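You operate a simulated robot arm through the tools that you are given. There is no shell and no other tool. Be economical: measure what you need, move in short steps, check, and stop when the job is done.

You run a simulated robot arm. Do the job below in one go: nothing can be reset, and whatever is moved stays where it is left.

Task
Track the belt: run it and tighten a tracking screw till the pointer stands in the green.
Fine: reset, then start; slacken neither screw; press stop at the end; hood stays shut.

It is judged by the outcome, as a careful person would: the job done as asked, and still so three seconds after it is handed in. It fails if anything else is knocked over, pushed out of place, dropped, spilled or broken.

Robot
A 7-joint arm with a two-finger parallel gripper on a trunk, on a base that drives. Base frame: it is fixed to the floor where the robot stands at the start and does not move with it; the origin is under the middle of the robot, x ahead of it, y to its left, z up; the surface under the hand at the start is at about z = 0.67. Units: m, rad, N and s.
With the tool pointing down near the work surface it reaches from about 0.22 to 0.74 m from the robot's upright axis, wherever it stands. Its first joint turns from -2.897 to 2.897 rad. Places, roughly: tension handwheel [0.3, 0.5, 0.6]. Payload 1.57 kg.
The tool frame sits at the grasp point between the pads (the TCP): z along the fingers, y along the line on which they close. The tips reach 0.03 m beyond it. Largest opening 0.11 m; finger width 0.024, thickness 0.012; the body of the gripper, 0.048 by 0.112 m, starts 0.078 m behind the TCP.
Orientation is that of the tool frame in the base frame, as a unit quaternion [w, x, y, z]. With the fingers straight down and closing along the base's y, the tool's x points along the base's -x, its y along +y and its z along -z.

Tools
- The arm moves only by the tool servo_tool. Its argument "steps" is text: rows parted by semicolons, each of 7 numbers parted by spaces: the opening, from 0 (shut) to 1 (fully open), then the shift along the tool's x, y, z in m, then the turn, a rotation vector about the tool's x, y, z in rad. In form: claw dx dy dz wx wy wz; .... A call has 1 to 8 rows; each row shifts and turns the commanded pose from where the row before left it, along the tool's axes as they then stand. A row lasts 0.2 s, in which the tool goes at most 0.05 m and 0.15 rad; a call with a longer step from one row to the next is refused whole, and so is a gripper value outside its range. Where a pose cannot be reached the arm comes as near as it can. A force on the tool above 40 N (or 10 N above the force at the start of the call, whichever is more), or a blocked arm, ends the call early, and 0.2 s more pass. Each finger travels about 0.045 m/s and halts on what it meets, pressing with about 25 N; the grip force reading is that of the motor and also rises with nothing between the fingers. The clock runs only during rows and for 0.2 s after the last one: add rows that do not move to give the fingers time. It gives the time, the measured TCP pose, the force on the tool (base axes), the opening and the grip force at its end, in the units of the frame above (readings bear some noise), with the torque about the TCP (base axes, N m) and any sound that the robot's microphone picked up, and new pictures: "show" is both (left out), scene, wrist or none.
- Cameras (640 x 400 px; columns grow to the right, rows downward): "scene" is now at [0.008, 0.149, 1.3971]; the picture's right is [-0.11, -0.99, 0.00], its down [-0.85, 0.09, -0.51] and it looks along [0.51, -0.06, -0.86] (base axes); focal length 271 px, centre (320, 200). "wrist" rides on the gripper at [0.07, 0.016, -0.141] in the tool frame; the picture's right is [-0.23, 0.97, 0.00], its down [-0.86, -0.20, -0.48] and it looks along [-0.47, -0.11, 0.88] (tool axes); focal length 222 px, centre (320, 200). There is no depth. A picture from a camera that has moved, and an enlarged one, comes with that camera's place and axes in the base frame and with its lens.
- raise_lower(by): slides the trunk up (or, below 0, down) by that many m; the arm and the scene camera ride with it, the base frame stays. It gives what a move gives, with no picture.
- drive_base(legs): drives the robot by 1 to 6 legs, each [ahead, turn to the left] in m and rad, along the robot's own axes; the way and the turn of a leg run together, so that a leg with both is an arc; at most 1.5 m and 3.142 rad a leg. The arm and the cameras ride along, it lands a little off, and it stops where it bumps. It gives what a move gives, and a new picture of the scene camera.
- turn_head(pan, tilt): turns the head with the scene camera to pan (to the left, within 2.705 rad either way) and tilt (down, from -0.506 to 1.204), counted from straight ahead of the robot. It gives what a move gives, and a new picture of the scene camera.
- enlarge(camera, box): a new picture of the part [left, top, right, bottom] of that camera's present view, enlarged. No time passes.
- job_done(): hands the job in; it is judged then, once.

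Go step by step. Nothing tells you exact positions but the pictures and the camera data: compare them with the known pose of the tool, close in by small moves and look again before you grip or let go. The budget is 120 turns and 260 pictures, counting those below and the enlarged ones. Unless the task says otherwise, let go and move clear before handing in, and close with one line.

The tools are called after "Call:" as name(argument=value, ...) on one line, values as JSON. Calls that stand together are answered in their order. servo_tool: Moves the arm, as the interface text tells. Its arguments: {"type":"object","properties":{"steps":{"type":"string"},"show":{"type":"string","enum":["both","scene","wrist","none"]}},"required":["steps"]} The other tools are called the same way: raise_lower (by) slides the trunk up or down; drive_base (legs) drives the base; turn_head (pan, tilt) turns the head that bears the scene camera; enlarge (camera, box) takes an enlarged picture of a part of a camera's view; job_done () hands the job in.

At the start:

```text
time_s: 0.0
ee_pos: [0.4037, 0.2636, 0.9047]
tool_rot: [0.0, 0.0, 1.0, 0.0]
contact_force: [-0.3, -0.3, 0.3]
wrist_torque: [-0.03, -0.04, 0.01]
finger_gap: 0.1099
grasp_force: 0.1
trunk travel left (down, up): [-0.35, 0.24]
robot x, y, heading: [-0.0007, 0.0001, 0.005]
head pan, tilt: [-0.106, 1.031]
```

scene: 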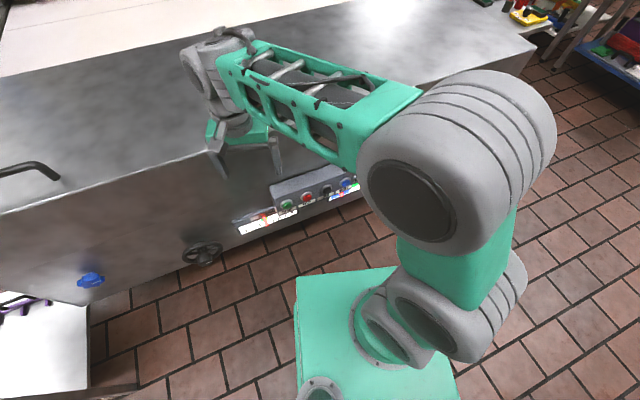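
wrist: 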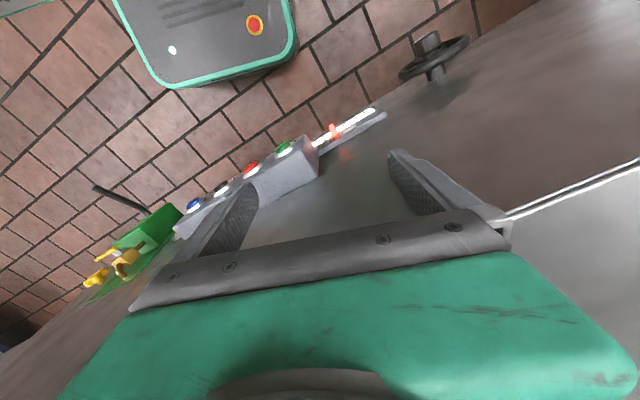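

I see the machine's front with a button box, a scale with a red pointer, a handwheel and a blue thing further left. I enlarge to identify them.

Call:
enlarge(camera="scene", box=[220, 150, 380, 250])

Call:
enlarge(camera="scene", box=[0, 140, 240, 290])

Call:
enlarge(camera="wrist", box=[60, 20, 480, 300])

```text
4.00 times, centred on (300, 200) of scene
camera zoom: at [0.008, 0.149, 1.3971], right [-0.11, -0.99, 0.0], down [-0.85, 0.09, -0.51], along [0.51, -0.06, -0.86], focal length 1085 px, centre (400, 200)
```

zoom: 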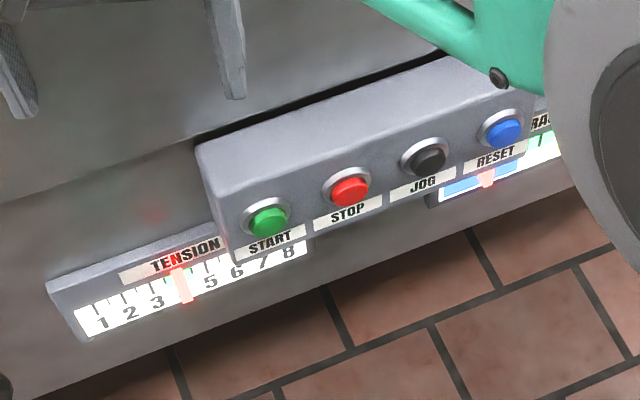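

```text
2.67 times, centred on (120, 215) of scene
camera zoom: at [0.008, 0.149, 1.3971], right [-0.11, -0.99, 0.0], down [-0.85, 0.09, -0.51], along [0.51, -0.06, -0.86], focal length 724 px, centre (853, 160)
```

zoom: 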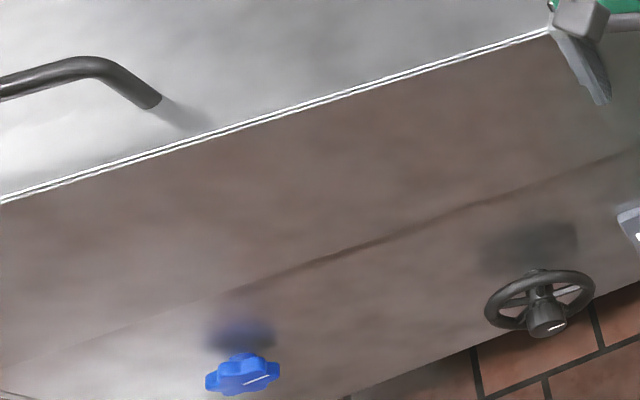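

```text
1.43 times, centred on (270, 160) of wrist
camera zoom: at [0.3338, 0.2802, 1.0451], right [0.23, 0.97, 0.0], down [0.86, -0.2, 0.48], along [0.47, -0.11, -0.88], focal length 317 px, centre (391, 257)
```

zoom: 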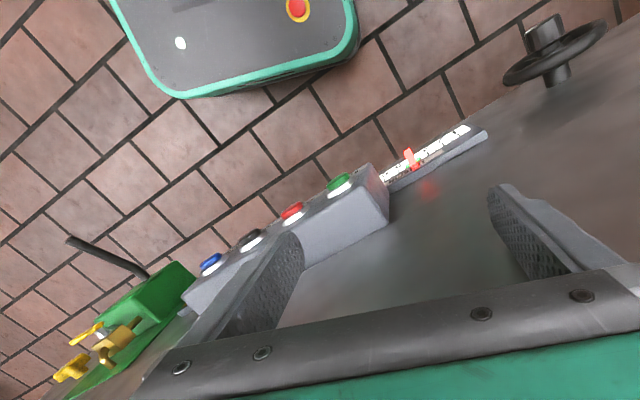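

The control box carries START, STOP, JOG and RESET. A tracking gauge and yellow wing screws on a green block are further right, so I look there.

Call:
turn_head(pan=-0.9, tilt=0.8)

Call:
turn_head(pan=2.7, tilt=0.7)

Call:
turn_head(pan=0.6, tilt=0.7)

```text
time_s: 1.1
ee_pos: [0.4036, 0.2642, 0.9049]
tool_rot: [0.0, 0.0, 1.0, 0.0]
contact_force: [-0.9, 0.5, 0.5]
wrist_torque: [-0.01, 0.0, -0.01]
finger_gap: 0.11
grasp_force: 0.0
trunk travel left (down, up): [-0.35, 0.24]
robot x, y, heading: [0.0014, -0.0001, 0.0]
head pan, tilt: [-0.901, 0.799]
camera scene: at [-0.0092, 0.093, 1.4143], right [-0.78, -0.62, 0.0], down [-0.45, 0.56, -0.7], along [0.43, -0.55, -0.72], focal length 271 px, centre (320, 200)
```

scene: 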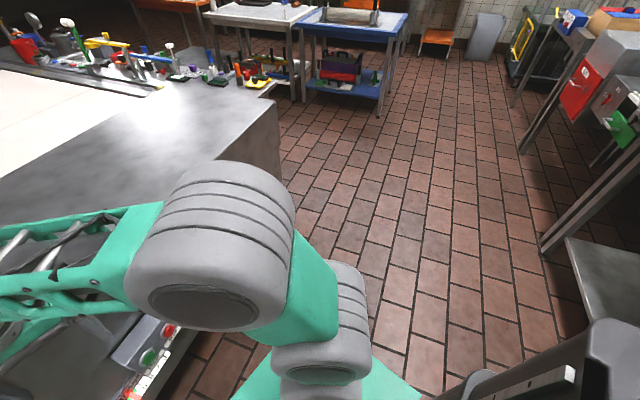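

```text
time_s: 4.1
ee_pos: [0.4032, 0.2642, 0.9043]
tool_rot: [0.0, 0.001, 1.0, -0.001]
contact_force: [0.0, -0.5, 0.0]
wrist_torque: [-0.02, 0.01, -0.02]
finger_gap: 0.1101
grasp_force: 0.0
trunk travel left (down, up): [-0.35, 0.24]
robot x, y, heading: [0.0009, 0.0001, 0.002]
head pan, tilt: [2.7, 0.7]
camera scene: at [-0.1361, 0.1925, 1.4226], right [0.43, 0.9, 0.0], down [0.58, -0.28, -0.76], along [-0.69, 0.33, -0.64], focal length 271 px, centre (320, 200)
```

scene: 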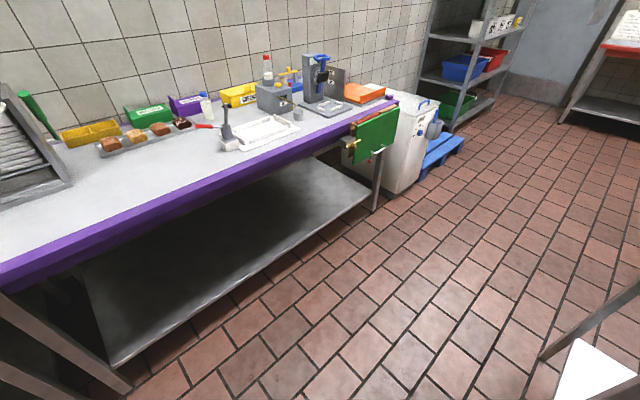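

```text
time_s: 6.1
ee_pos: [0.404, 0.263, 0.9048]
tool_rot: [0.0, 0.0, 1.0, 0.001]
contact_force: [0.0, -0.4, -0.1]
wrist_torque: [-0.01, -0.01, -0.01]
finger_gap: 0.1098
grasp_force: 0.2
trunk travel left (down, up): [-0.35, 0.24]
robot x, y, heading: [0.0006, 0.0012, -0.005]
head pan, tilt: [0.6, 0.7]
camera scene: at [0.0108, 0.2042, 1.4226], right [0.57, -0.82, 0.0], down [-0.53, -0.36, -0.76], along [0.63, 0.43, -0.64], focal length 271 px, centre (320, 200)
```

scene: 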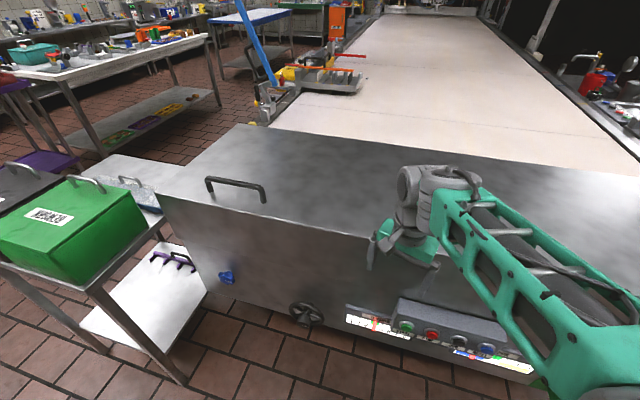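

The machine is a conveyor end with a hood; controls are on its front face. I back away a bit to see the whole face.

Call:
drive_base(legs=[[-0.45, 0.0]])

Call:
turn_head(pan=0.3, tilt=0.7)

Call:
turn_head(pan=-0.5, tilt=0.8)

```text
time_s: 8.8
ee_pos: [-0.0399, 0.2662, 0.9055]
tool_rot: [0.001, -0.001, 1.0, 0.0]
contact_force: [0.1, -0.3, 0.5]
wrist_torque: [-0.01, 0.03, 0.01]
finger_gap: 0.11
grasp_force: 0.0
trunk travel left (down, up): [-0.35, 0.24]
robot x, y, heading: [-0.4432, -0.0002, -0.0]
head pan, tilt: [0.6, 0.7]
camera scene: at [-0.433, 0.2036, 1.4226], right [0.57, -0.82, 0.0], down [-0.53, -0.37, -0.76], along [0.63, 0.43, -0.64], focal length 271 px, centre (320, 200)
```

scene: 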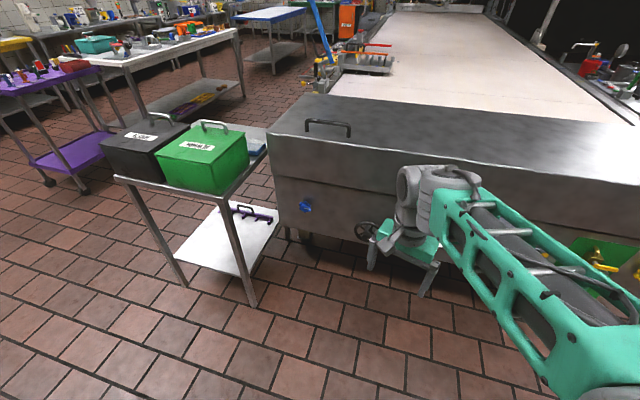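

```text
time_s: 9.6
ee_pos: [-0.0402, 0.2642, 0.9047]
tool_rot: [0.0, -0.002, 1.0, 0.0]
contact_force: [0.3, 0.4, 0.4]
wrist_torque: [-0.02, 0.01, 0.02]
finger_gap: 0.1098
grasp_force: 0.1
trunk travel left (down, up): [-0.35, 0.24]
robot x, y, heading: [-0.4431, -0.0029, -0.001]
head pan, tilt: [0.3, 0.7]
camera scene: at [-0.422, 0.1808, 1.4226], right [0.3, -0.95, 0.0], down [-0.61, -0.19, -0.76], along [0.73, 0.23, -0.64], focal length 271 px, centre (320, 200)
```

scene: 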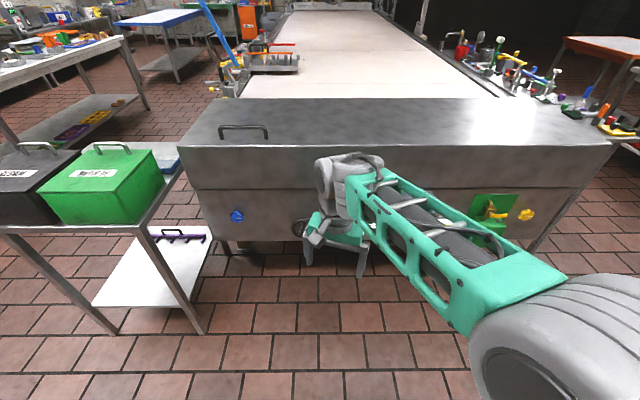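

```text
time_s: 10.8
ee_pos: [-0.0408, 0.2639, 0.9055]
tool_rot: [0.0, -0.001, 1.0, 0.0]
contact_force: [0.2, 0.0, -0.5]
wrist_torque: [-0.03, 0.01, 0.03]
finger_gap: 0.1099
grasp_force: 0.1
trunk travel left (down, up): [-0.35, 0.24]
robot x, y, heading: [-0.4406, -0.0, 0.001]
head pan, tilt: [-0.499, 0.799]
camera scene: at [-0.4321, 0.117, 1.4144], right [-0.48, -0.88, 0.0], down [-0.63, 0.34, -0.7], along [0.61, -0.33, -0.72], focal length 271 px, centre (320, 200)
```

scene: 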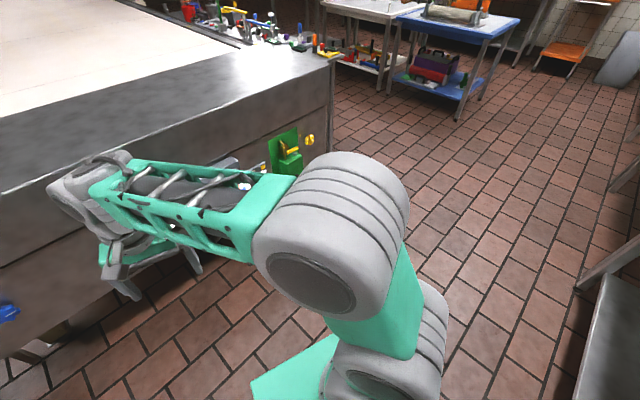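

Call:
enlarge(camera="scene", box=[220, 115, 340, 190])

```text
5.33 times, centred on (280, 152) of scene
camera zoom: at [-0.4321, 0.117, 1.4144], right [-0.48, -0.88, 0.0], down [-0.63, 0.34, -0.7], along [0.61, -0.33, -0.72], focal length 1447 px, centre (533, 453)
```

zoom: 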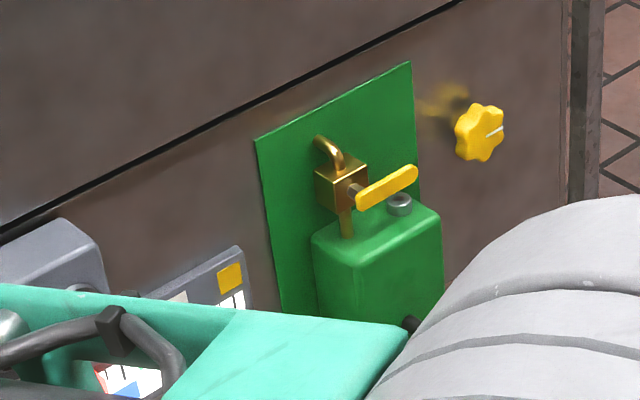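

Two tracking screws are visible: blue on the left and yellow on the right. I turn to square up with the face (yawed ≈0.32 rad) and bring the tool to horizontal.

Call:
drive_base(legs=[[0, 0.324]])

Call:
servo_tool(steps="0 0 0 0 0 -0.15 0;0 0 0 0 0 -0.15 0;0 0 0 0 0 -0.15 0;0 0 0 0 0 -0.15 0;0 0 0 0 0 -0.15 0;0 0 0 0 0 -0.15 0;0 0 0 0 0 -0.15 0;0 0 0 0 0 -0.15 0", show="none")

Call:
servo_tool(steps="0 0 0 0 0 -0.15 0;0 0 0 0 0 -0.15 0;0 0 0 0 0 -0.071 0", show="both")

```text
time_s: 12.2
ee_pos: [-0.144, 0.3768, 0.9044]
tool_rot: [0.0, -0.161, 0.987, 0.001]
contact_force: [-0.1, -0.1, 0.2]
wrist_torque: [-0.01, 0.04, 0.0]
finger_gap: 0.11
grasp_force: 0.1
trunk travel left (down, up): [-0.35, 0.24]
robot x, y, heading: [-0.4408, -0.0042, 0.321]
head pan, tilt: [-0.499, 0.799]
camera scene: at [-0.4692, 0.1144, 1.4143], right [-0.18, -0.98, 0.0], down [-0.71, 0.13, -0.7], along [0.69, -0.12, -0.72], focal length 271 px, centre (320, 200)
```

scene: 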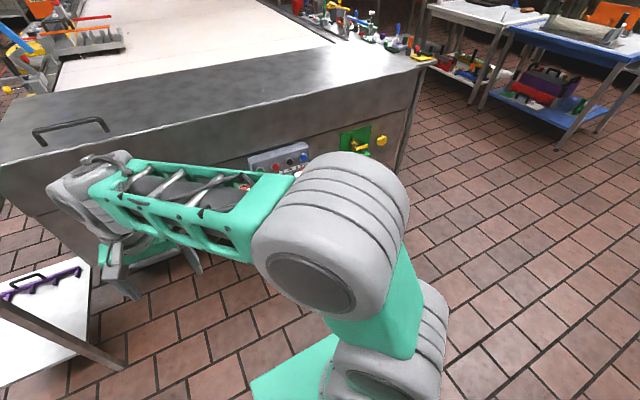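

```text
time_s: 14.0
ee_pos: [-0.1436, 0.3764, 0.9037]
tool_rot: [0.558, -0.132, 0.814, 0.091]
contact_force: [0.2, 0.5, 0.0]
wrist_torque: [-0.03, 0.01, -0.01]
finger_gap: 0.0
grasp_force: 21.7
trunk travel left (down, up): [-0.35, 0.24]
robot x, y, heading: [-0.4409, -0.0043, 0.321]
head pan, tilt: [-0.499, 0.799]
```

```text
time_s: 14.8
ee_pos: [-0.1295, 0.3783, 0.899]
tool_rot: [0.687, -0.117, 0.707, 0.116]
contact_force: [-0.2, 0.6, -0.6]
wrist_torque: [0.04, 0.01, 0.0]
finger_gap: 0.0003
grasp_force: 20.9
out of reach, approached as far as the arm can: row 3
trunk travel left (down, up): [-0.35, 0.24]
robot x, y, heading: [-0.4432, -0.0013, 0.318]
head pan, tilt: [-0.499, 0.799]
camera scene: at [-0.4693, 0.1145, 1.4144], right [-0.18, -0.98, 0.0], down [-0.71, 0.13, -0.7], along [0.69, -0.12, -0.72], focal length 271 px, centre (320, 200)
camera wrist: at [-0.2697, 0.3482, 0.8318], right [-0.31, 0.92, 0.23], down [-0.36, -0.34, 0.87], along [0.88, 0.18, 0.44], focal length 222 px, centre (320, 200)
```

scene: 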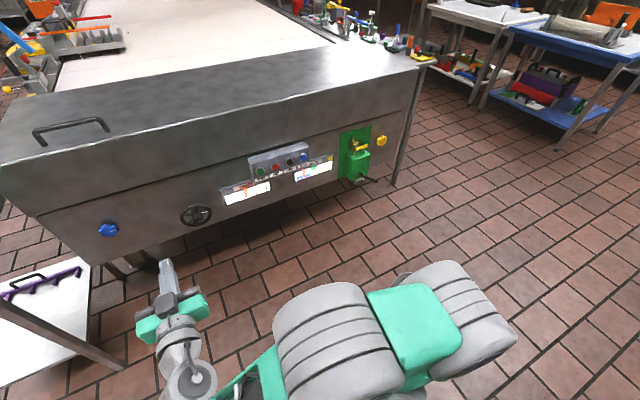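
wrist: 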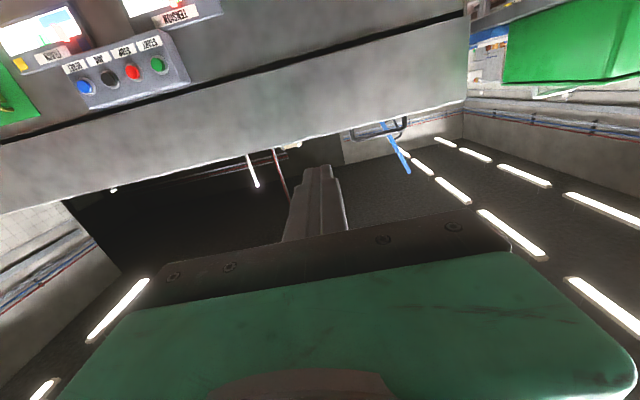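

Now the face is unobstructed. I enlarge the gauges and plates.

Call:
enlarge(camera="scene", box=[210, 120, 400, 220])

Call:
enlarge(camera="scene", box=[288, 145, 344, 185])

Call:
enlarge(camera="scene", box=[80, 190, 280, 290])

Call:
enlarge(camera="wrist", box=[0, 0, 200, 120])

```text
3.37 times, centred on (305, 170) of scene
camera zoom: at [-0.4693, 0.1145, 1.4144], right [-0.18, -0.98, 0.0], down [-0.71, 0.13, -0.7], along [0.69, -0.12, -0.72], focal length 914 px, centre (370, 301)
```

zoom: 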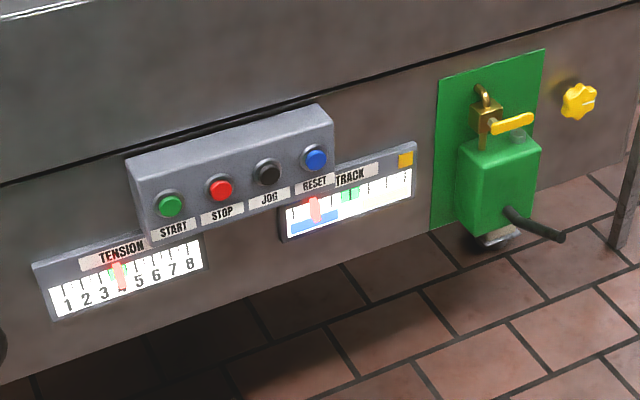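

```text
10.00 times, centred on (316, 165) of scene
camera zoom: at [-0.4693, 0.1145, 1.4144], right [-0.18, -0.98, 0.0], down [-0.71, 0.13, -0.7], along [0.69, -0.12, -0.72], focal length 2713 px, centre (360, 550)
```

zoom: 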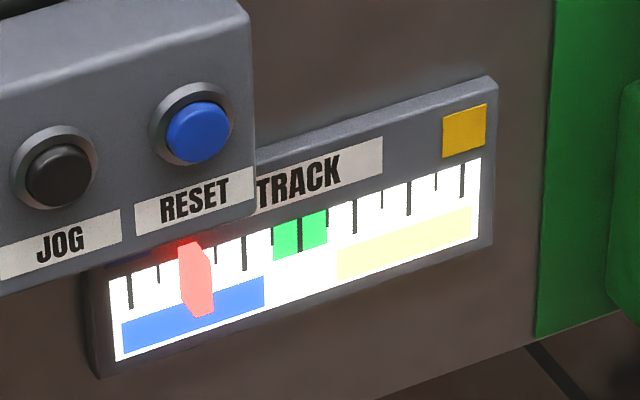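

```text
3.20 times, centred on (180, 240) of scene
camera zoom: at [-0.4693, 0.1145, 1.4144], right [-0.18, -0.98, 0.0], down [-0.71, 0.13, -0.7], along [0.69, -0.12, -0.72], focal length 868 px, centre (768, 72)
```

zoom: 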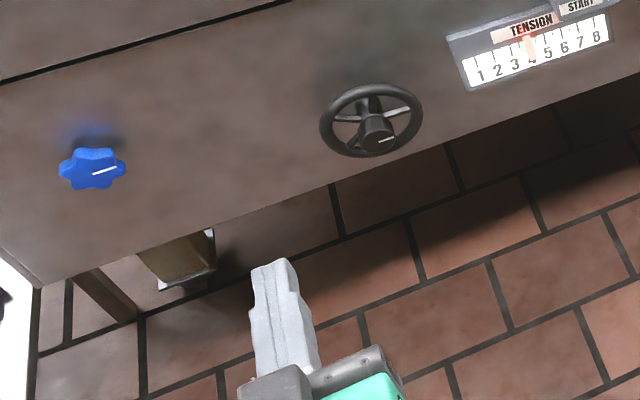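

```text
3.20 times, centred on (100, 60) of wrist
camera zoom: at [-0.2697, 0.3482, 0.8318], right [-0.31, 0.92, 0.23], down [-0.36, -0.34, 0.87], along [0.88, 0.18, 0.44], focal length 711 px, centre (1024, 648)
```

zoom: 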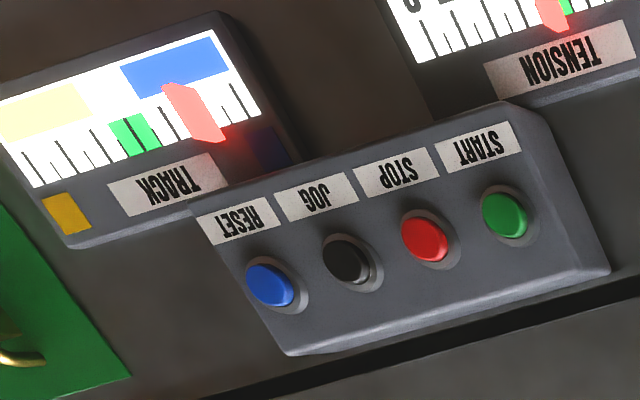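

The TRACK pointer stands in the blue band, so the blue (left) screw is likely the one to tighten. I triangulated START ≈(0.415,0.200,0.70), RESET ≈(0.474,0.015,0.70), and the blue knob ≈(0.276,0.766,0.624). I drive to a stance from which all of them are within reach.

Call:
drive_base(legs=[[0, 0.38], [0.344, 0], [0, -0.388]])

Call:
raise_lower(by=-0.25)

Call:
servo_tool(steps="0 0 0 0 0 -0.02 0;0 0 0 0 0 0 0")

```text
time_s: 19.3
ee_pos: [0.1384, 0.5953, 0.8962]
tool_rot: [0.687, -0.114, 0.709, 0.111]
contact_force: [0.4, -0.2, 0.4]
wrist_torque: [-0.04, -0.01, 0.01]
finger_gap: 0.0001
grasp_force: 22.1
trunk travel left (down, up): [-0.35, 0.24]
robot x, y, heading: [-0.1792, 0.2231, 0.306]
head pan, tilt: [-0.499, 0.799]
camera scene: at [-0.2054, 0.336, 1.4144], right [-0.19, -0.98, 0.0], down [-0.7, 0.13, -0.7], along [0.69, -0.13, -0.72], focal length 271 px, centre (320, 200)
```

scene: 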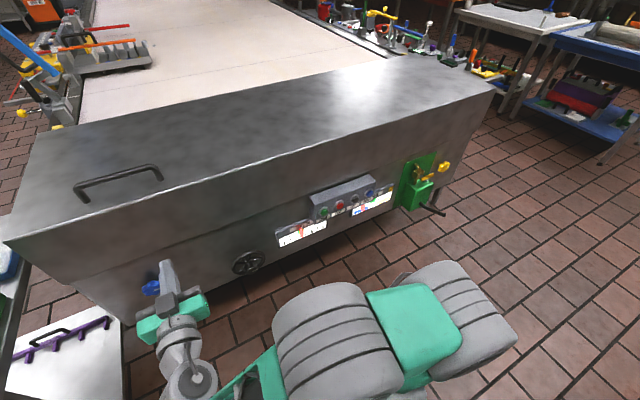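

```text
time_s: 21.9
ee_pos: [0.1392, 0.5968, 0.6467]
tool_rot: [0.686, -0.114, 0.71, 0.111]
contact_force: [0.8, 0.8, -0.3]
wrist_torque: [0.0, 0.04, 0.0]
finger_gap: 0.0
grasp_force: 21.1
trunk travel left (down, up): [-0.1, 0.49]
robot x, y, heading: [-0.1826, 0.2198, 0.314]
head pan, tilt: [-0.499, 0.799]
```

```text
time_s: 22.5
ee_pos: [0.1391, 0.5955, 0.6463]
tool_rot: [0.693, -0.113, 0.703, 0.112]
contact_force: [0.4, -0.6, -0.1]
wrist_torque: [0.01, 0.01, 0.0]
finger_gap: 0.0002
grasp_force: 21.4
trunk travel left (down, up): [-0.1, 0.49]
robot x, y, heading: [-0.1792, 0.2195, 0.318]
head pan, tilt: [-0.499, 0.799]
camera scene: at [-0.2054, 0.336, 1.1644], right [-0.19, -0.98, 0.0], down [-0.7, 0.13, -0.7], along [0.69, -0.13, -0.72], focal length 271 px, centre (320, 200)
camera wrist: at [-0.001, 0.5666, 0.5781], right [-0.3, 0.93, 0.23], down [-0.38, -0.34, 0.86], along [0.87, 0.18, 0.45], focal length 222 px, centre (320, 200)
```

scene: 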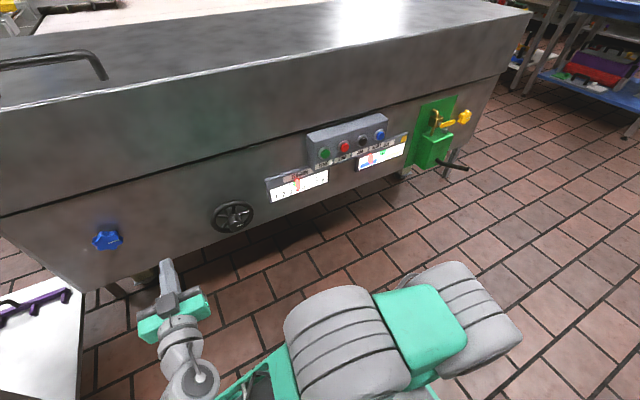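
wrist: 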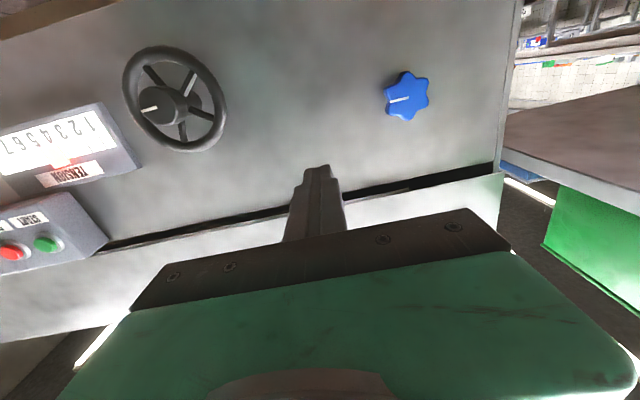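

The tool is square to the face. I move sideways in front of RESET with the fingers shut.

Call:
servo_tool(steps="0 -0.01 -0.05 0 0 0 0;0 -0.01 -0.05 0 0 0 0;0 -0.01 -0.05 0 0 0 0;0 -0.01 -0.048 0 0 0 0;0 -0.01 -0.048 0 0 0 0;0 -0.005 -0.049 0 0 0 0;0 0 -0.049 0 0 0 0;0 0 -0.049 0 0 0 0", show="none")

Call:
servo_tool(steps="0 0 -0.05 0 0 0 0;0 0 -0.05 0 0 0 0;0 0 -0.05 0 0 0 0;0 0 -0.05 0 0 0 0;0 0 -0.05 0 0 0 0;0 0 -0.013 0.03 0 0 0;0 0 0 0 0 0 0", show="both")

```text
refused: row 1 steps farther than a row can; nothing moved
```

```text
time_s: 24.1
ee_pos: [0.2511, 0.3574, 0.6462]
tool_rot: [0.692, -0.113, 0.704, 0.111]
contact_force: [0.2, 0.2, -0.4]
wrist_torque: [-0.01, 0.01, -0.01]
finger_gap: 0.0003
grasp_force: 21.3
trunk travel left (down, up): [-0.1, 0.49]
robot x, y, heading: [-0.18, 0.2198, 0.315]
head pan, tilt: [-0.499, 0.799]
camera scene: at [-0.2055, 0.3359, 1.1643], right [-0.19, -0.98, 0.0], down [-0.7, 0.13, -0.7], along [0.69, -0.13, -0.72], focal length 271 px, centre (320, 200)
camera wrist: at [0.1099, 0.328, 0.5777], right [-0.3, 0.93, 0.23], down [-0.38, -0.34, 0.86], along [0.87, 0.17, 0.45], focal length 222 px, centre (320, 200)
```

scene: 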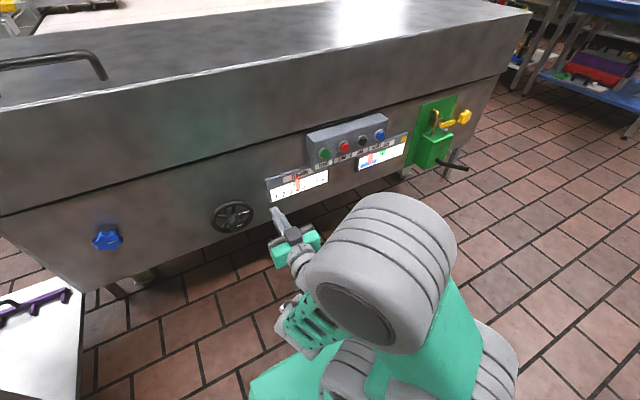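
wrist: 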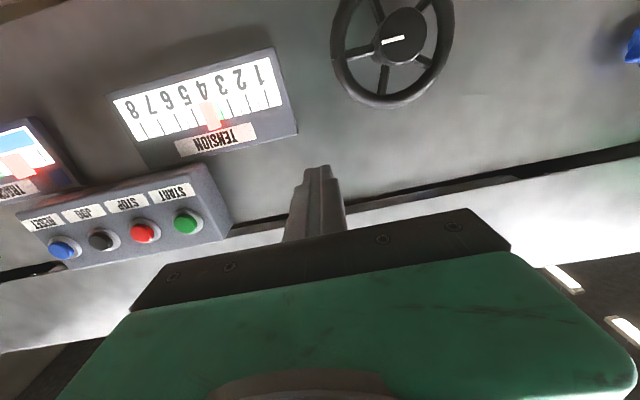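

Call:
servo_tool(steps="0 -0.01 -0.048 0 0 0 0;0 -0.01 -0.048 0 0 0 0;0 -0.01 -0.048 0 0 0 0;0 -0.01 -0.048 0 0 0 0;0 -0.01 -0.048 0 0 0 0;0 -0.004 -0.049 0 0 0 0;0 0 -0.049 0 0 0 0;0 0 -0.049 0 0 0 0", show="none")

Call:
servo_tool(steps="0 0 -0.008 0.02 0 0 0;0 0 0 0.02 0 0 0;0 0 0 0 0 0 0", show="both")

```text
time_s: 25.9
ee_pos: [0.3176, 0.2033, 0.6248]
tool_rot: [0.696, -0.105, 0.703, 0.105]
contact_force: [-0.5, 0.7, -0.4]
wrist_torque: [-0.01, 0.02, -0.01]
finger_gap: 0.0
grasp_force: 20.9
out of reach, approached as far as the arm can: row 2, 3, 4, 5, 6, 7, 8
trunk travel left (down, up): [-0.1, 0.49]
robot x, y, heading: [-0.1789, 0.2179, 0.312]
head pan, tilt: [-0.499, 0.799]
```

```text
time_s: 26.7
ee_pos: [0.331, 0.2177, 0.6185]
tool_rot: [0.695, -0.112, 0.702, 0.112]
contact_force: [-0.2, -0.7, 0.3]
wrist_torque: [0.03, -0.03, 0.02]
finger_gap: 0.0002
grasp_force: 21.6
out of reach, approached as far as the arm can: row 1, 2
trunk travel left (down, up): [-0.1, 0.49]
robot x, y, heading: [-0.1824, 0.22, 0.313]
head pan, tilt: [-0.499, 0.799]
camera scene: at [-0.2054, 0.3359, 1.1644], right [-0.19, -0.98, 0.0], down [-0.7, 0.13, -0.7], along [0.68, -0.13, -0.72], focal length 271 px, centre (320, 200)
camera wrist: at [0.1916, 0.1887, 0.5496], right [-0.3, 0.93, 0.23], down [-0.38, -0.34, 0.86], along [0.87, 0.17, 0.46], focal length 222 px, centre (320, 200)
```

scene: 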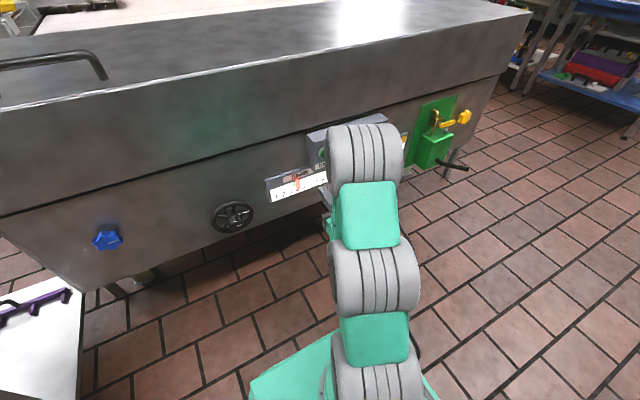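
wrist: 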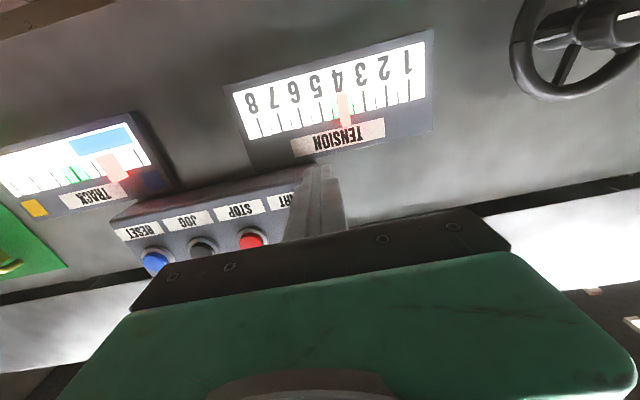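

The arm hits a joint limit square-on this far right, so I yaw the tool to the right (it relieves the wrist) and see how it reaches.

Call:
servo_tool(steps="0 0 0 -0.02 0.15 0 0;0 0 0 0 0.15 0 0;0 0 0 0 0.15 0 0;0 0 0 0 0.1 0 0;0 0 0 0 0 0 0")

```text
time_s: 28.0
ee_pos: [0.2863, 0.196, 0.5364]
tool_rot: [0.621, 0.037, 0.772, -0.131]
contact_force: [-0.3, 0.7, 0.1]
wrist_torque: [-0.01, 0.0, 0.03]
finger_gap: 0.0
grasp_force: 21.0
out of reach, approached as far as the arm can: row 3
trunk travel left (down, up): [-0.1, 0.49]
robot x, y, heading: [-0.1805, 0.2214, 0.308]
head pan, tilt: [-0.499, 0.799]
stopped in row 5: the arm was blocked; the commanded pose is now the measured one
camera scene: at [-0.1957, 0.3388, 1.1634], right [-0.19, -0.98, 0.0], down [-0.71, 0.13, -0.69], along [0.68, -0.13, -0.72], focal length 271 px, centre (320, 200)
camera wrist: at [0.1416, 0.2396, 0.4932], right [0.26, 0.96, 0.07], down [-0.3, 0.02, 0.95], along [0.92, -0.27, 0.3], focal length 222 px, centre (320, 200)
```

scene: 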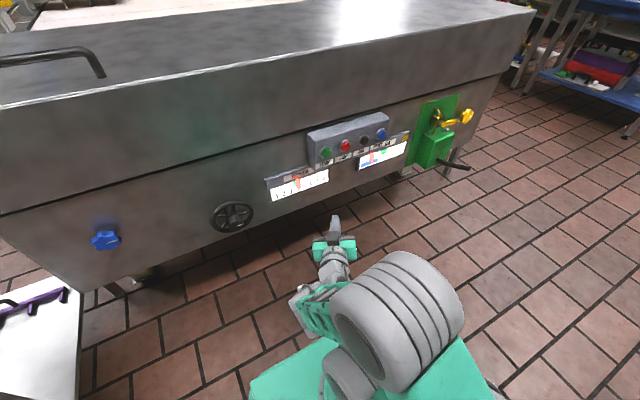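
wrist: 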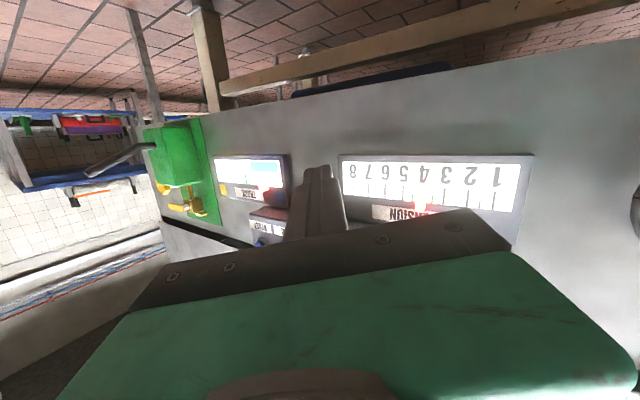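

The arm is folded low and blocked, probably against its own base. I raise the trunk to give the elbow room and move up.

Call:
raise_lower(by=0.2)

Call:
servo_tool(steps="0 0 0 0.01 0 0 0;0 0 0 0 0 0 0")

```text
time_s: 30.2
ee_pos: [0.2924, 0.1961, 0.7395]
tool_rot: [0.626, 0.042, 0.768, -0.129]
contact_force: [-0.1, -0.6, -0.9]
wrist_torque: [-0.01, 0.0, 0.01]
finger_gap: 0.0
grasp_force: 20.7
trunk travel left (down, up): [-0.3, 0.29]
robot x, y, heading: [-0.1774, 0.2212, 0.308]
head pan, tilt: [-0.499, 0.799]
```

```text
time_s: 30.8
ee_pos: [0.2968, 0.1934, 0.7451]
tool_rot: [0.628, 0.039, 0.767, -0.126]
contact_force: [-0.3, -0.8, -1.5]
wrist_torque: [-0.03, -0.1, 0.03]
finger_gap: 0.0
grasp_force: 21.1
trunk travel left (down, up): [-0.3, 0.29]
robot x, y, heading: [-0.1817, 0.2197, 0.31]
head pan, tilt: [-0.499, 0.799]
camera scene: at [-0.2039, 0.3363, 1.3665], right [-0.19, -0.98, 0.0], down [-0.71, 0.13, -0.7], along [0.68, -0.13, -0.72], focal length 271 px, centre (320, 200)
camera wrist: at [0.1504, 0.2372, 0.6994], right [0.26, 0.96, 0.08], down [-0.32, 0.01, 0.95], along [0.91, -0.27, 0.31], focal length 222 px, centre (320, 200)
```

scene: 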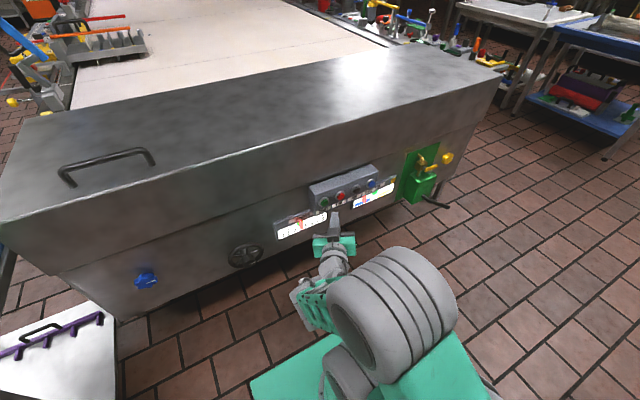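
wrist: 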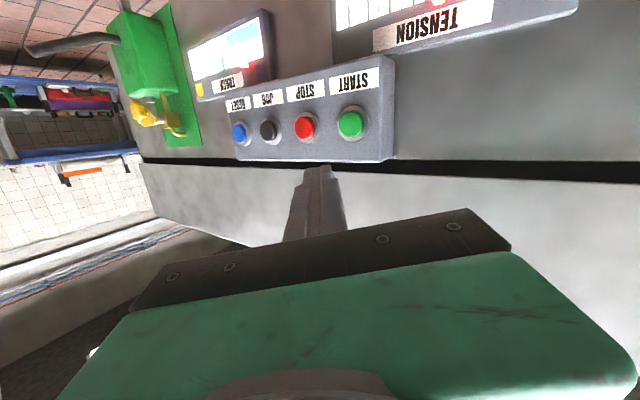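

Now clear of the block, and the buttons are in view. I go to just short of RESET.

Call:
servo_tool(steps="0 0.0068 -0.0294 0.0313 0 0 0;0 0.0068 -0.0294 0.0313 0 0 0;0 0.0068 -0.0294 0.0313 0 0 0;0 0.0068 -0.0294 0.0313 0 0 0;0 0.0068 -0.0294 0.0313 0 0 0;0 0 0 0 0 0 0")

```text
time_s: 32.2
ee_pos: [0.4043, 0.0088, 0.7027]
tool_rot: [0.629, 0.04, 0.766, -0.126]
contact_force: [0.3, -0.7, 0.4]
wrist_torque: [0.01, -0.02, 0.01]
finger_gap: 0.0
grasp_force: 21.3
trunk travel left (down, up): [-0.3, 0.29]
robot x, y, heading: [-0.1818, 0.2238, 0.312]
head pan, tilt: [-0.499, 0.799]
camera scene: at [-0.2051, 0.3357, 1.3644], right [-0.19, -0.98, 0.0], down [-0.7, 0.13, -0.7], along [0.68, -0.13, -0.72], focal length 271 px, centre (320, 200)
camera wrist: at [0.2588, 0.0515, 0.6578], right [0.26, 0.96, 0.08], down [-0.32, 0.01, 0.95], along [0.91, -0.27, 0.31], focal length 222 px, centre (320, 200)
```

scene: 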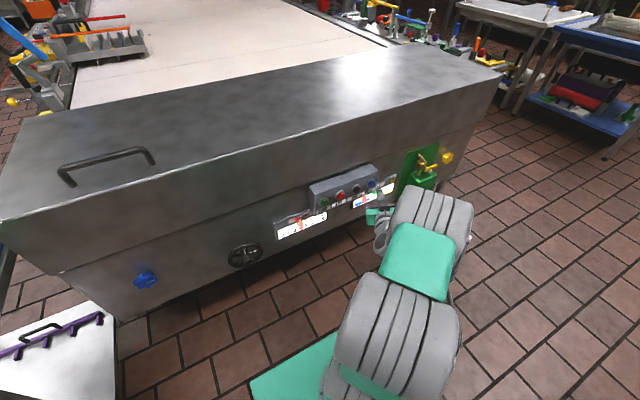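
wrist: 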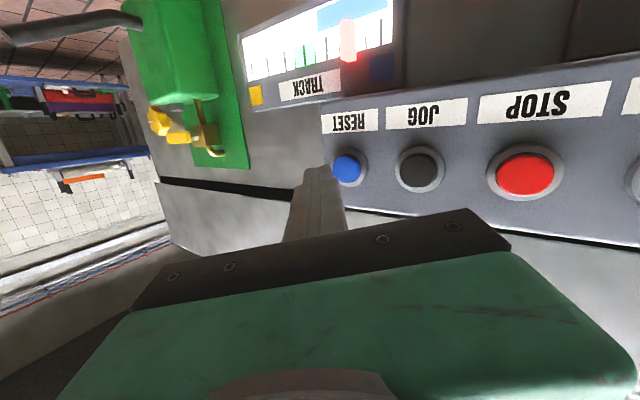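

The fingertip is lined up with RESET (refined ≈(0.474,0.016,0.70)). I press along the face normal.

Call:
servo_tool(steps="0 -0.0076 0.0106 0.0167 0 0 0;0 -0.0041 0.009 0.015 0 0 0;0 -0.0014 0.003 0.005 0 0 0;0 0 0 0 0 0 0", show="wrist")

```text
time_s: 33.2
ee_pos: [0.445, 0.0202, 0.704]
tool_rot: [0.628, 0.042, 0.767, -0.128]
contact_force: [-35.6, -11.9, 0.6]
wrist_torque: [0.05, -0.14, -0.28]
finger_gap: 0.0
grasp_force: 21.3
trunk travel left (down, up): [-0.3, 0.29]
robot x, y, heading: [-0.1841, 0.2195, 0.312]
head pan, tilt: [-0.499, 0.799]
heard: click
camera wrist: at [0.299, 0.0658, 0.6596], right [0.27, 0.96, 0.08], down [-0.32, 0.01, 0.95], along [0.91, -0.28, 0.31], focal length 222 px, centre (320, 200)
```

wrist: 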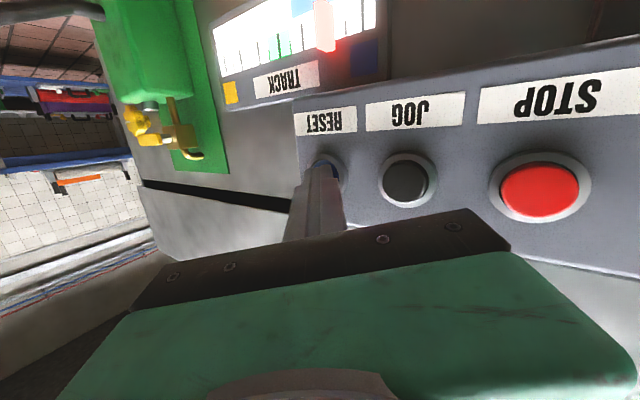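

RESET clicked. I retreat and shift 0.194 m left to in front of START.

Call:
servo_tool(steps="0 0.0091 -0.0201 -0.0334 0 0 0;0 -0.0012 0.033 -0.0202 0 0 0;0 -0.0012 0.033 -0.0202 0 0 0;0 -0.0012 0.033 -0.0202 0 0 0;0 -0.0012 0.033 -0.0202 0 0 0;0 -0.0012 0.033 -0.0202 0 0 0;0 0 0 0 0 0 0")

```text
time_s: 34.8
ee_pos: [0.3517, 0.1953, 0.7037]
tool_rot: [0.629, 0.041, 0.766, -0.127]
contact_force: [-0.4, -0.2, 0.3]
wrist_torque: [0.01, -0.01, -0.01]
finger_gap: 0.0001
grasp_force: 21.4
trunk travel left (down, up): [-0.3, 0.29]
robot x, y, heading: [-0.1795, 0.2181, 0.309]
head pan, tilt: [-0.499, 0.799]
camera scene: at [-0.2053, 0.336, 1.3644], right [-0.19, -0.98, 0.0], down [-0.7, 0.13, -0.7], along [0.69, -0.13, -0.72], focal length 271 px, centre (320, 200)
camera wrist: at [0.2061, 0.2391, 0.6585], right [0.26, 0.96, 0.08], down [-0.32, 0.01, 0.95], along [0.91, -0.27, 0.31], focal length 222 px, centre (320, 200)
```

scene: 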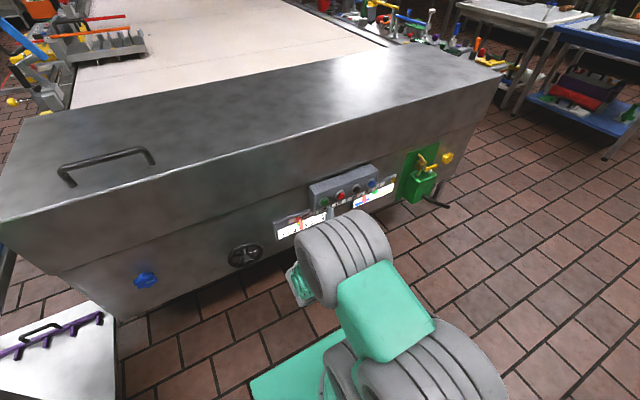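
wrist: 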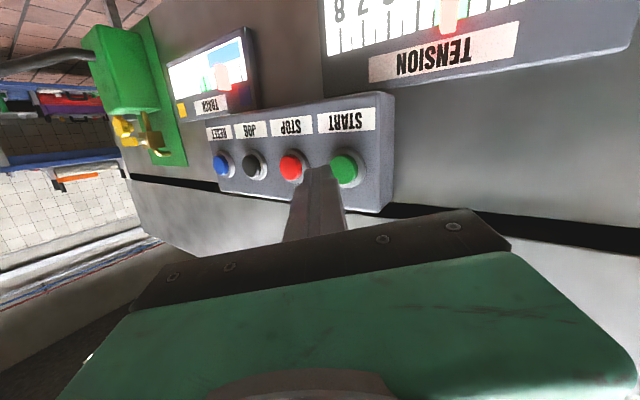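

Lined up with START; press along the normal.

Call:
servo_tool(steps="0 -0.0046 0.0105 0.0167 0 0 0;0 -0.0034 0.0085 0.0125 0 0 0;0 -0.0016 0.0036 0.0058 0 0 0;0 0 0 0 0 0 0", show="wrist")

```text
time_s: 35.8
ee_pos: [0.3845, 0.2066, 0.7025]
tool_rot: [0.625, 0.04, 0.769, -0.13]
contact_force: [-29.5, -2.1, 12.5]
wrist_torque: [0.06, -0.5, 0.03]
finger_gap: 0.0001
grasp_force: 21.2
trunk travel left (down, up): [-0.3, 0.29]
robot x, y, heading: [-0.1824, 0.2228, 0.307]
head pan, tilt: [-0.499, 0.799]
heard: click
stopped in row 4: the force on the tool passed its limit at 66 N (the readings are from after the stop); the commanded pose is now the measured one
camera wrist: at [0.2385, 0.2507, 0.6584], right [0.27, 0.96, 0.07], down [-0.31, 0.02, 0.95], along [0.91, -0.28, 0.3], focal length 222 px, centre (320, 200)
```

wrist: 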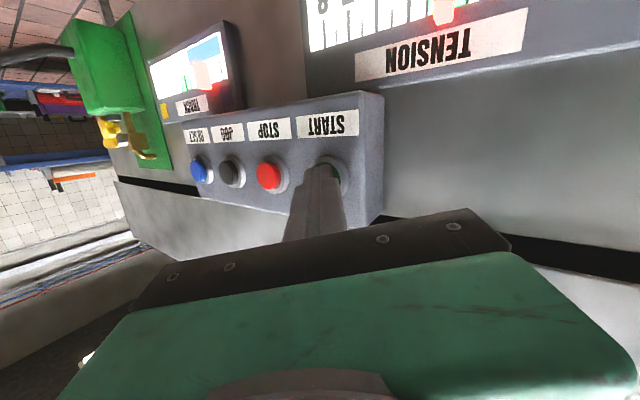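

START clicked. I back off and watch the pointer while moving left towards the blue screw.

Call:
servo_tool(steps="0 0.0091 -0.0201 -0.0334 0 0 0;0 0.0045 -0.01 -0.0167 0 0 0;0 -0.0012 0.033 -0.0202 0 0 0;0 -0.0012 0.033 -0.0202 0 0 0;0 -0.0012 0.033 -0.0202 0 0 0;0 -0.0012 0.033 -0.0202 0 0 0")

Call:
enlarge(camera="scene", box=[260, 150, 420, 250])

```text
time_s: 37.2
ee_pos: [0.2857, 0.3374, 0.701]
tool_rot: [0.623, 0.041, 0.77, -0.131]
contact_force: [-0.3, -0.2, -0.1]
wrist_torque: [-0.02, 0.03, -0.01]
finger_gap: 0.0
grasp_force: 21.3
trunk travel left (down, up): [-0.3, 0.29]
robot x, y, heading: [-0.1808, 0.2201, 0.306]
head pan, tilt: [-0.499, 0.799]
camera scene: at [-0.206, 0.3355, 1.3644], right [-0.19, -0.98, 0.0], down [-0.7, 0.14, -0.7], along [0.68, -0.13, -0.72], focal length 271 px, centre (320, 200)
camera wrist: at [0.1396, 0.382, 0.6563], right [0.27, 0.96, 0.07], down [-0.31, 0.01, 0.95], along [0.91, -0.28, 0.3], focal length 222 px, centre (320, 200)
```

scene: 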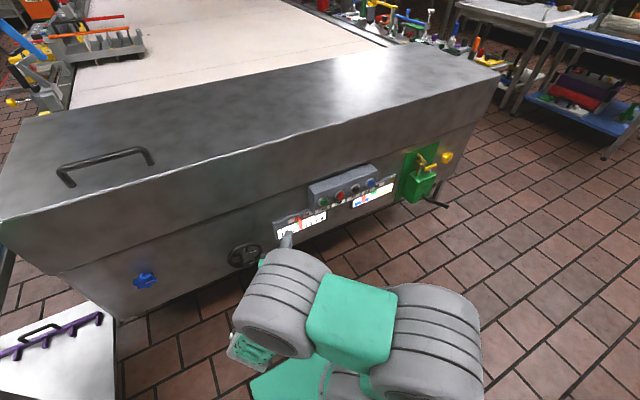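
wrist: 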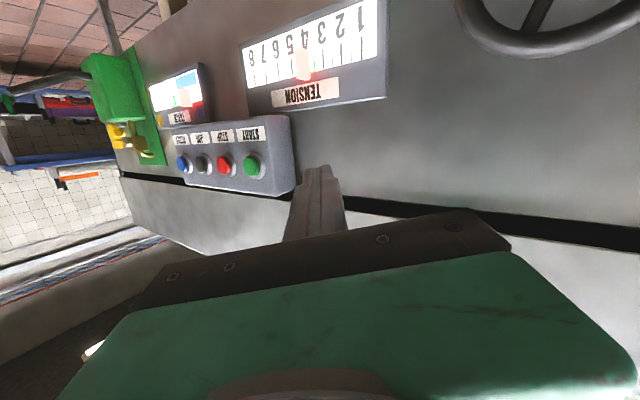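

```text
4.00 times, centred on (340, 200) of scene
camera zoom: at [-0.206, 0.3355, 1.3644], right [-0.19, -0.98, 0.0], down [-0.7, 0.14, -0.7], along [0.68, -0.13, -0.72], focal length 1085 px, centre (240, 200)
```

zoom: 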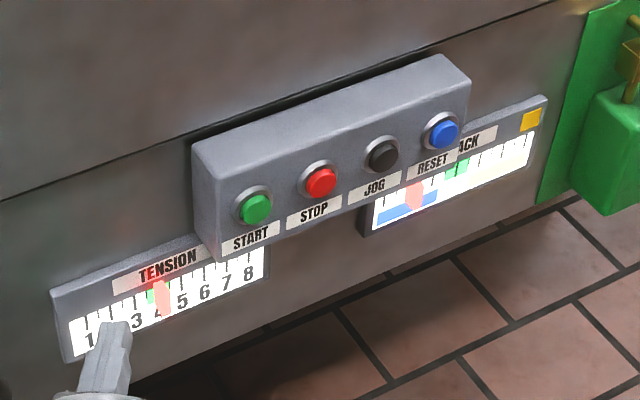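

The pointer hasn't drifted yet. I return the tool to square and continue to the blue screw.

Call:
servo_tool(steps="0 0 0.02 -0.01 -0.1128 -0.043 0.0182;0 0 0.03 -0.01 -0.1128 -0.043 0.0182;0 0 0.035 0 -0.1128 -0.043 0.0182;0 0 0.04 0 -0.1128 -0.043 0.0182;0.5 0 0.04 0 -0.1128 -0.043 0.0182;1 0 0 0 0 0 0")

```text
time_s: 38.8
ee_pos: [0.273, 0.5319, 0.7311]
tool_rot: [0.711, -0.084, 0.683, 0.146]
contact_force: [-0.1, 0.0, -0.8]
wrist_torque: [-0.01, 0.01, 0.0]
finger_gap: 0.066
grasp_force: 0.0
trunk travel left (down, up): [-0.3, 0.29]
robot x, y, heading: [-0.1817, 0.2225, 0.304]
head pan, tilt: [-0.499, 0.799]
stopped in row 6: the arm was blocked; the commanded pose is now the measured one
camera scene: at [-0.206, 0.3358, 1.3643], right [-0.19, -0.98, 0.0], down [-0.7, 0.14, -0.7], along [0.68, -0.13, -0.72], focal length 271 px, centre (320, 200)
camera wrist: at [0.1356, 0.5103, 0.6547], right [-0.32, 0.9, 0.31], down [-0.41, -0.42, 0.81], along [0.85, 0.13, 0.5], focal length 222 px, centre (320, 200)
```

scene: 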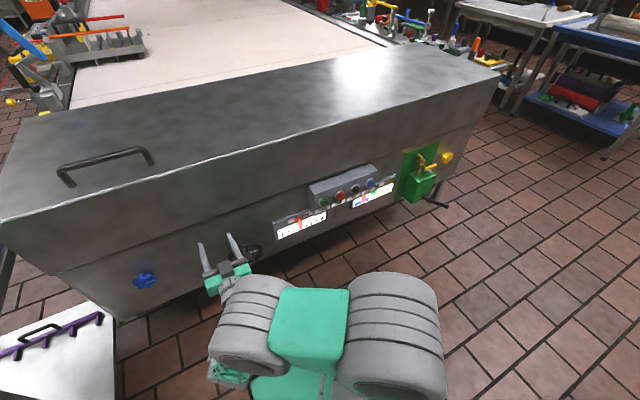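
wrist: 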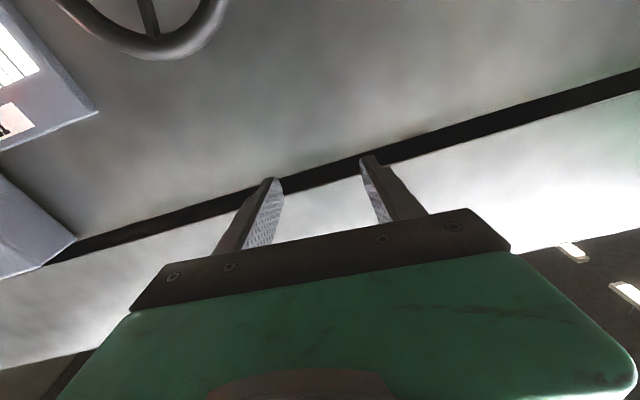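

Blocked again, likely a joint limit in this folded posture. I pull back and go down/left in small moves.

Call:
servo_tool(steps="1 0 0 -0.03 0 0 0;1 0.01 0.02 -0.03 0 0 0;1 0.02 0.03 -0.02 0 0 0;1 0.02 0.04 0 0 0 0;1 0.02 0.04 0 0 0 0;1 0 0 0 0 0 0")

```text
time_s: 40.2
ee_pos: [0.1992, 0.6606, 0.692]
tool_rot: [0.711, -0.084, 0.683, 0.145]
contact_force: [0.8, 0.0, -0.3]
wrist_torque: [-0.02, -0.02, 0.0]
finger_gap: 0.1099
grasp_force: 0.0
out of reach, approached as far as the arm can: row 1, 2, 3
trunk travel left (down, up): [-0.3, 0.29]
robot x, y, heading: [-0.181, 0.218, 0.309]
head pan, tilt: [-0.499, 0.799]
camera scene: at [-0.206, 0.336, 1.3643], right [-0.19, -0.98, 0.0], down [-0.7, 0.14, -0.7], along [0.68, -0.13, -0.72], focal length 271 px, centre (320, 200)
camera wrist: at [0.0618, 0.6372, 0.6153], right [-0.32, 0.9, 0.3], down [-0.41, -0.42, 0.81], along [0.86, 0.13, 0.5], focal length 222 px, centre (320, 200)
```

scene: 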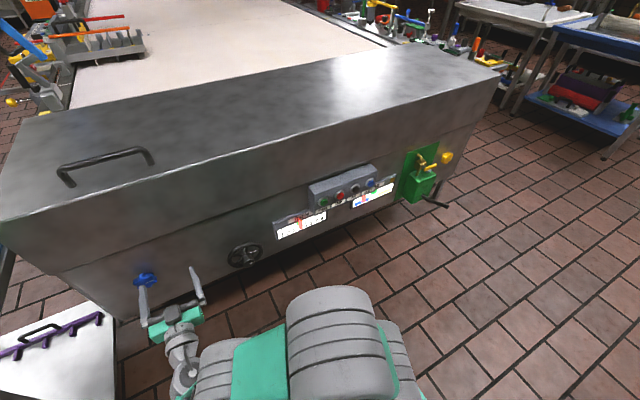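
wrist: 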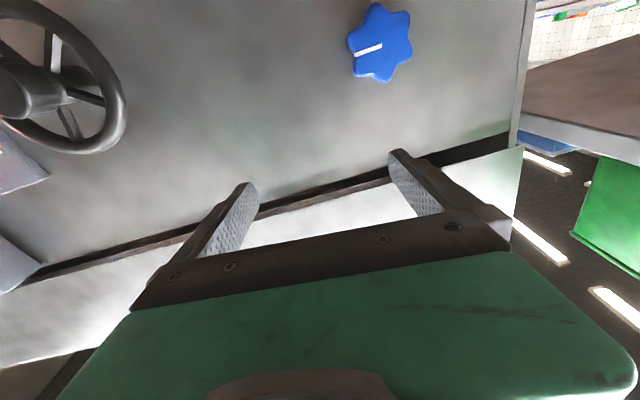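

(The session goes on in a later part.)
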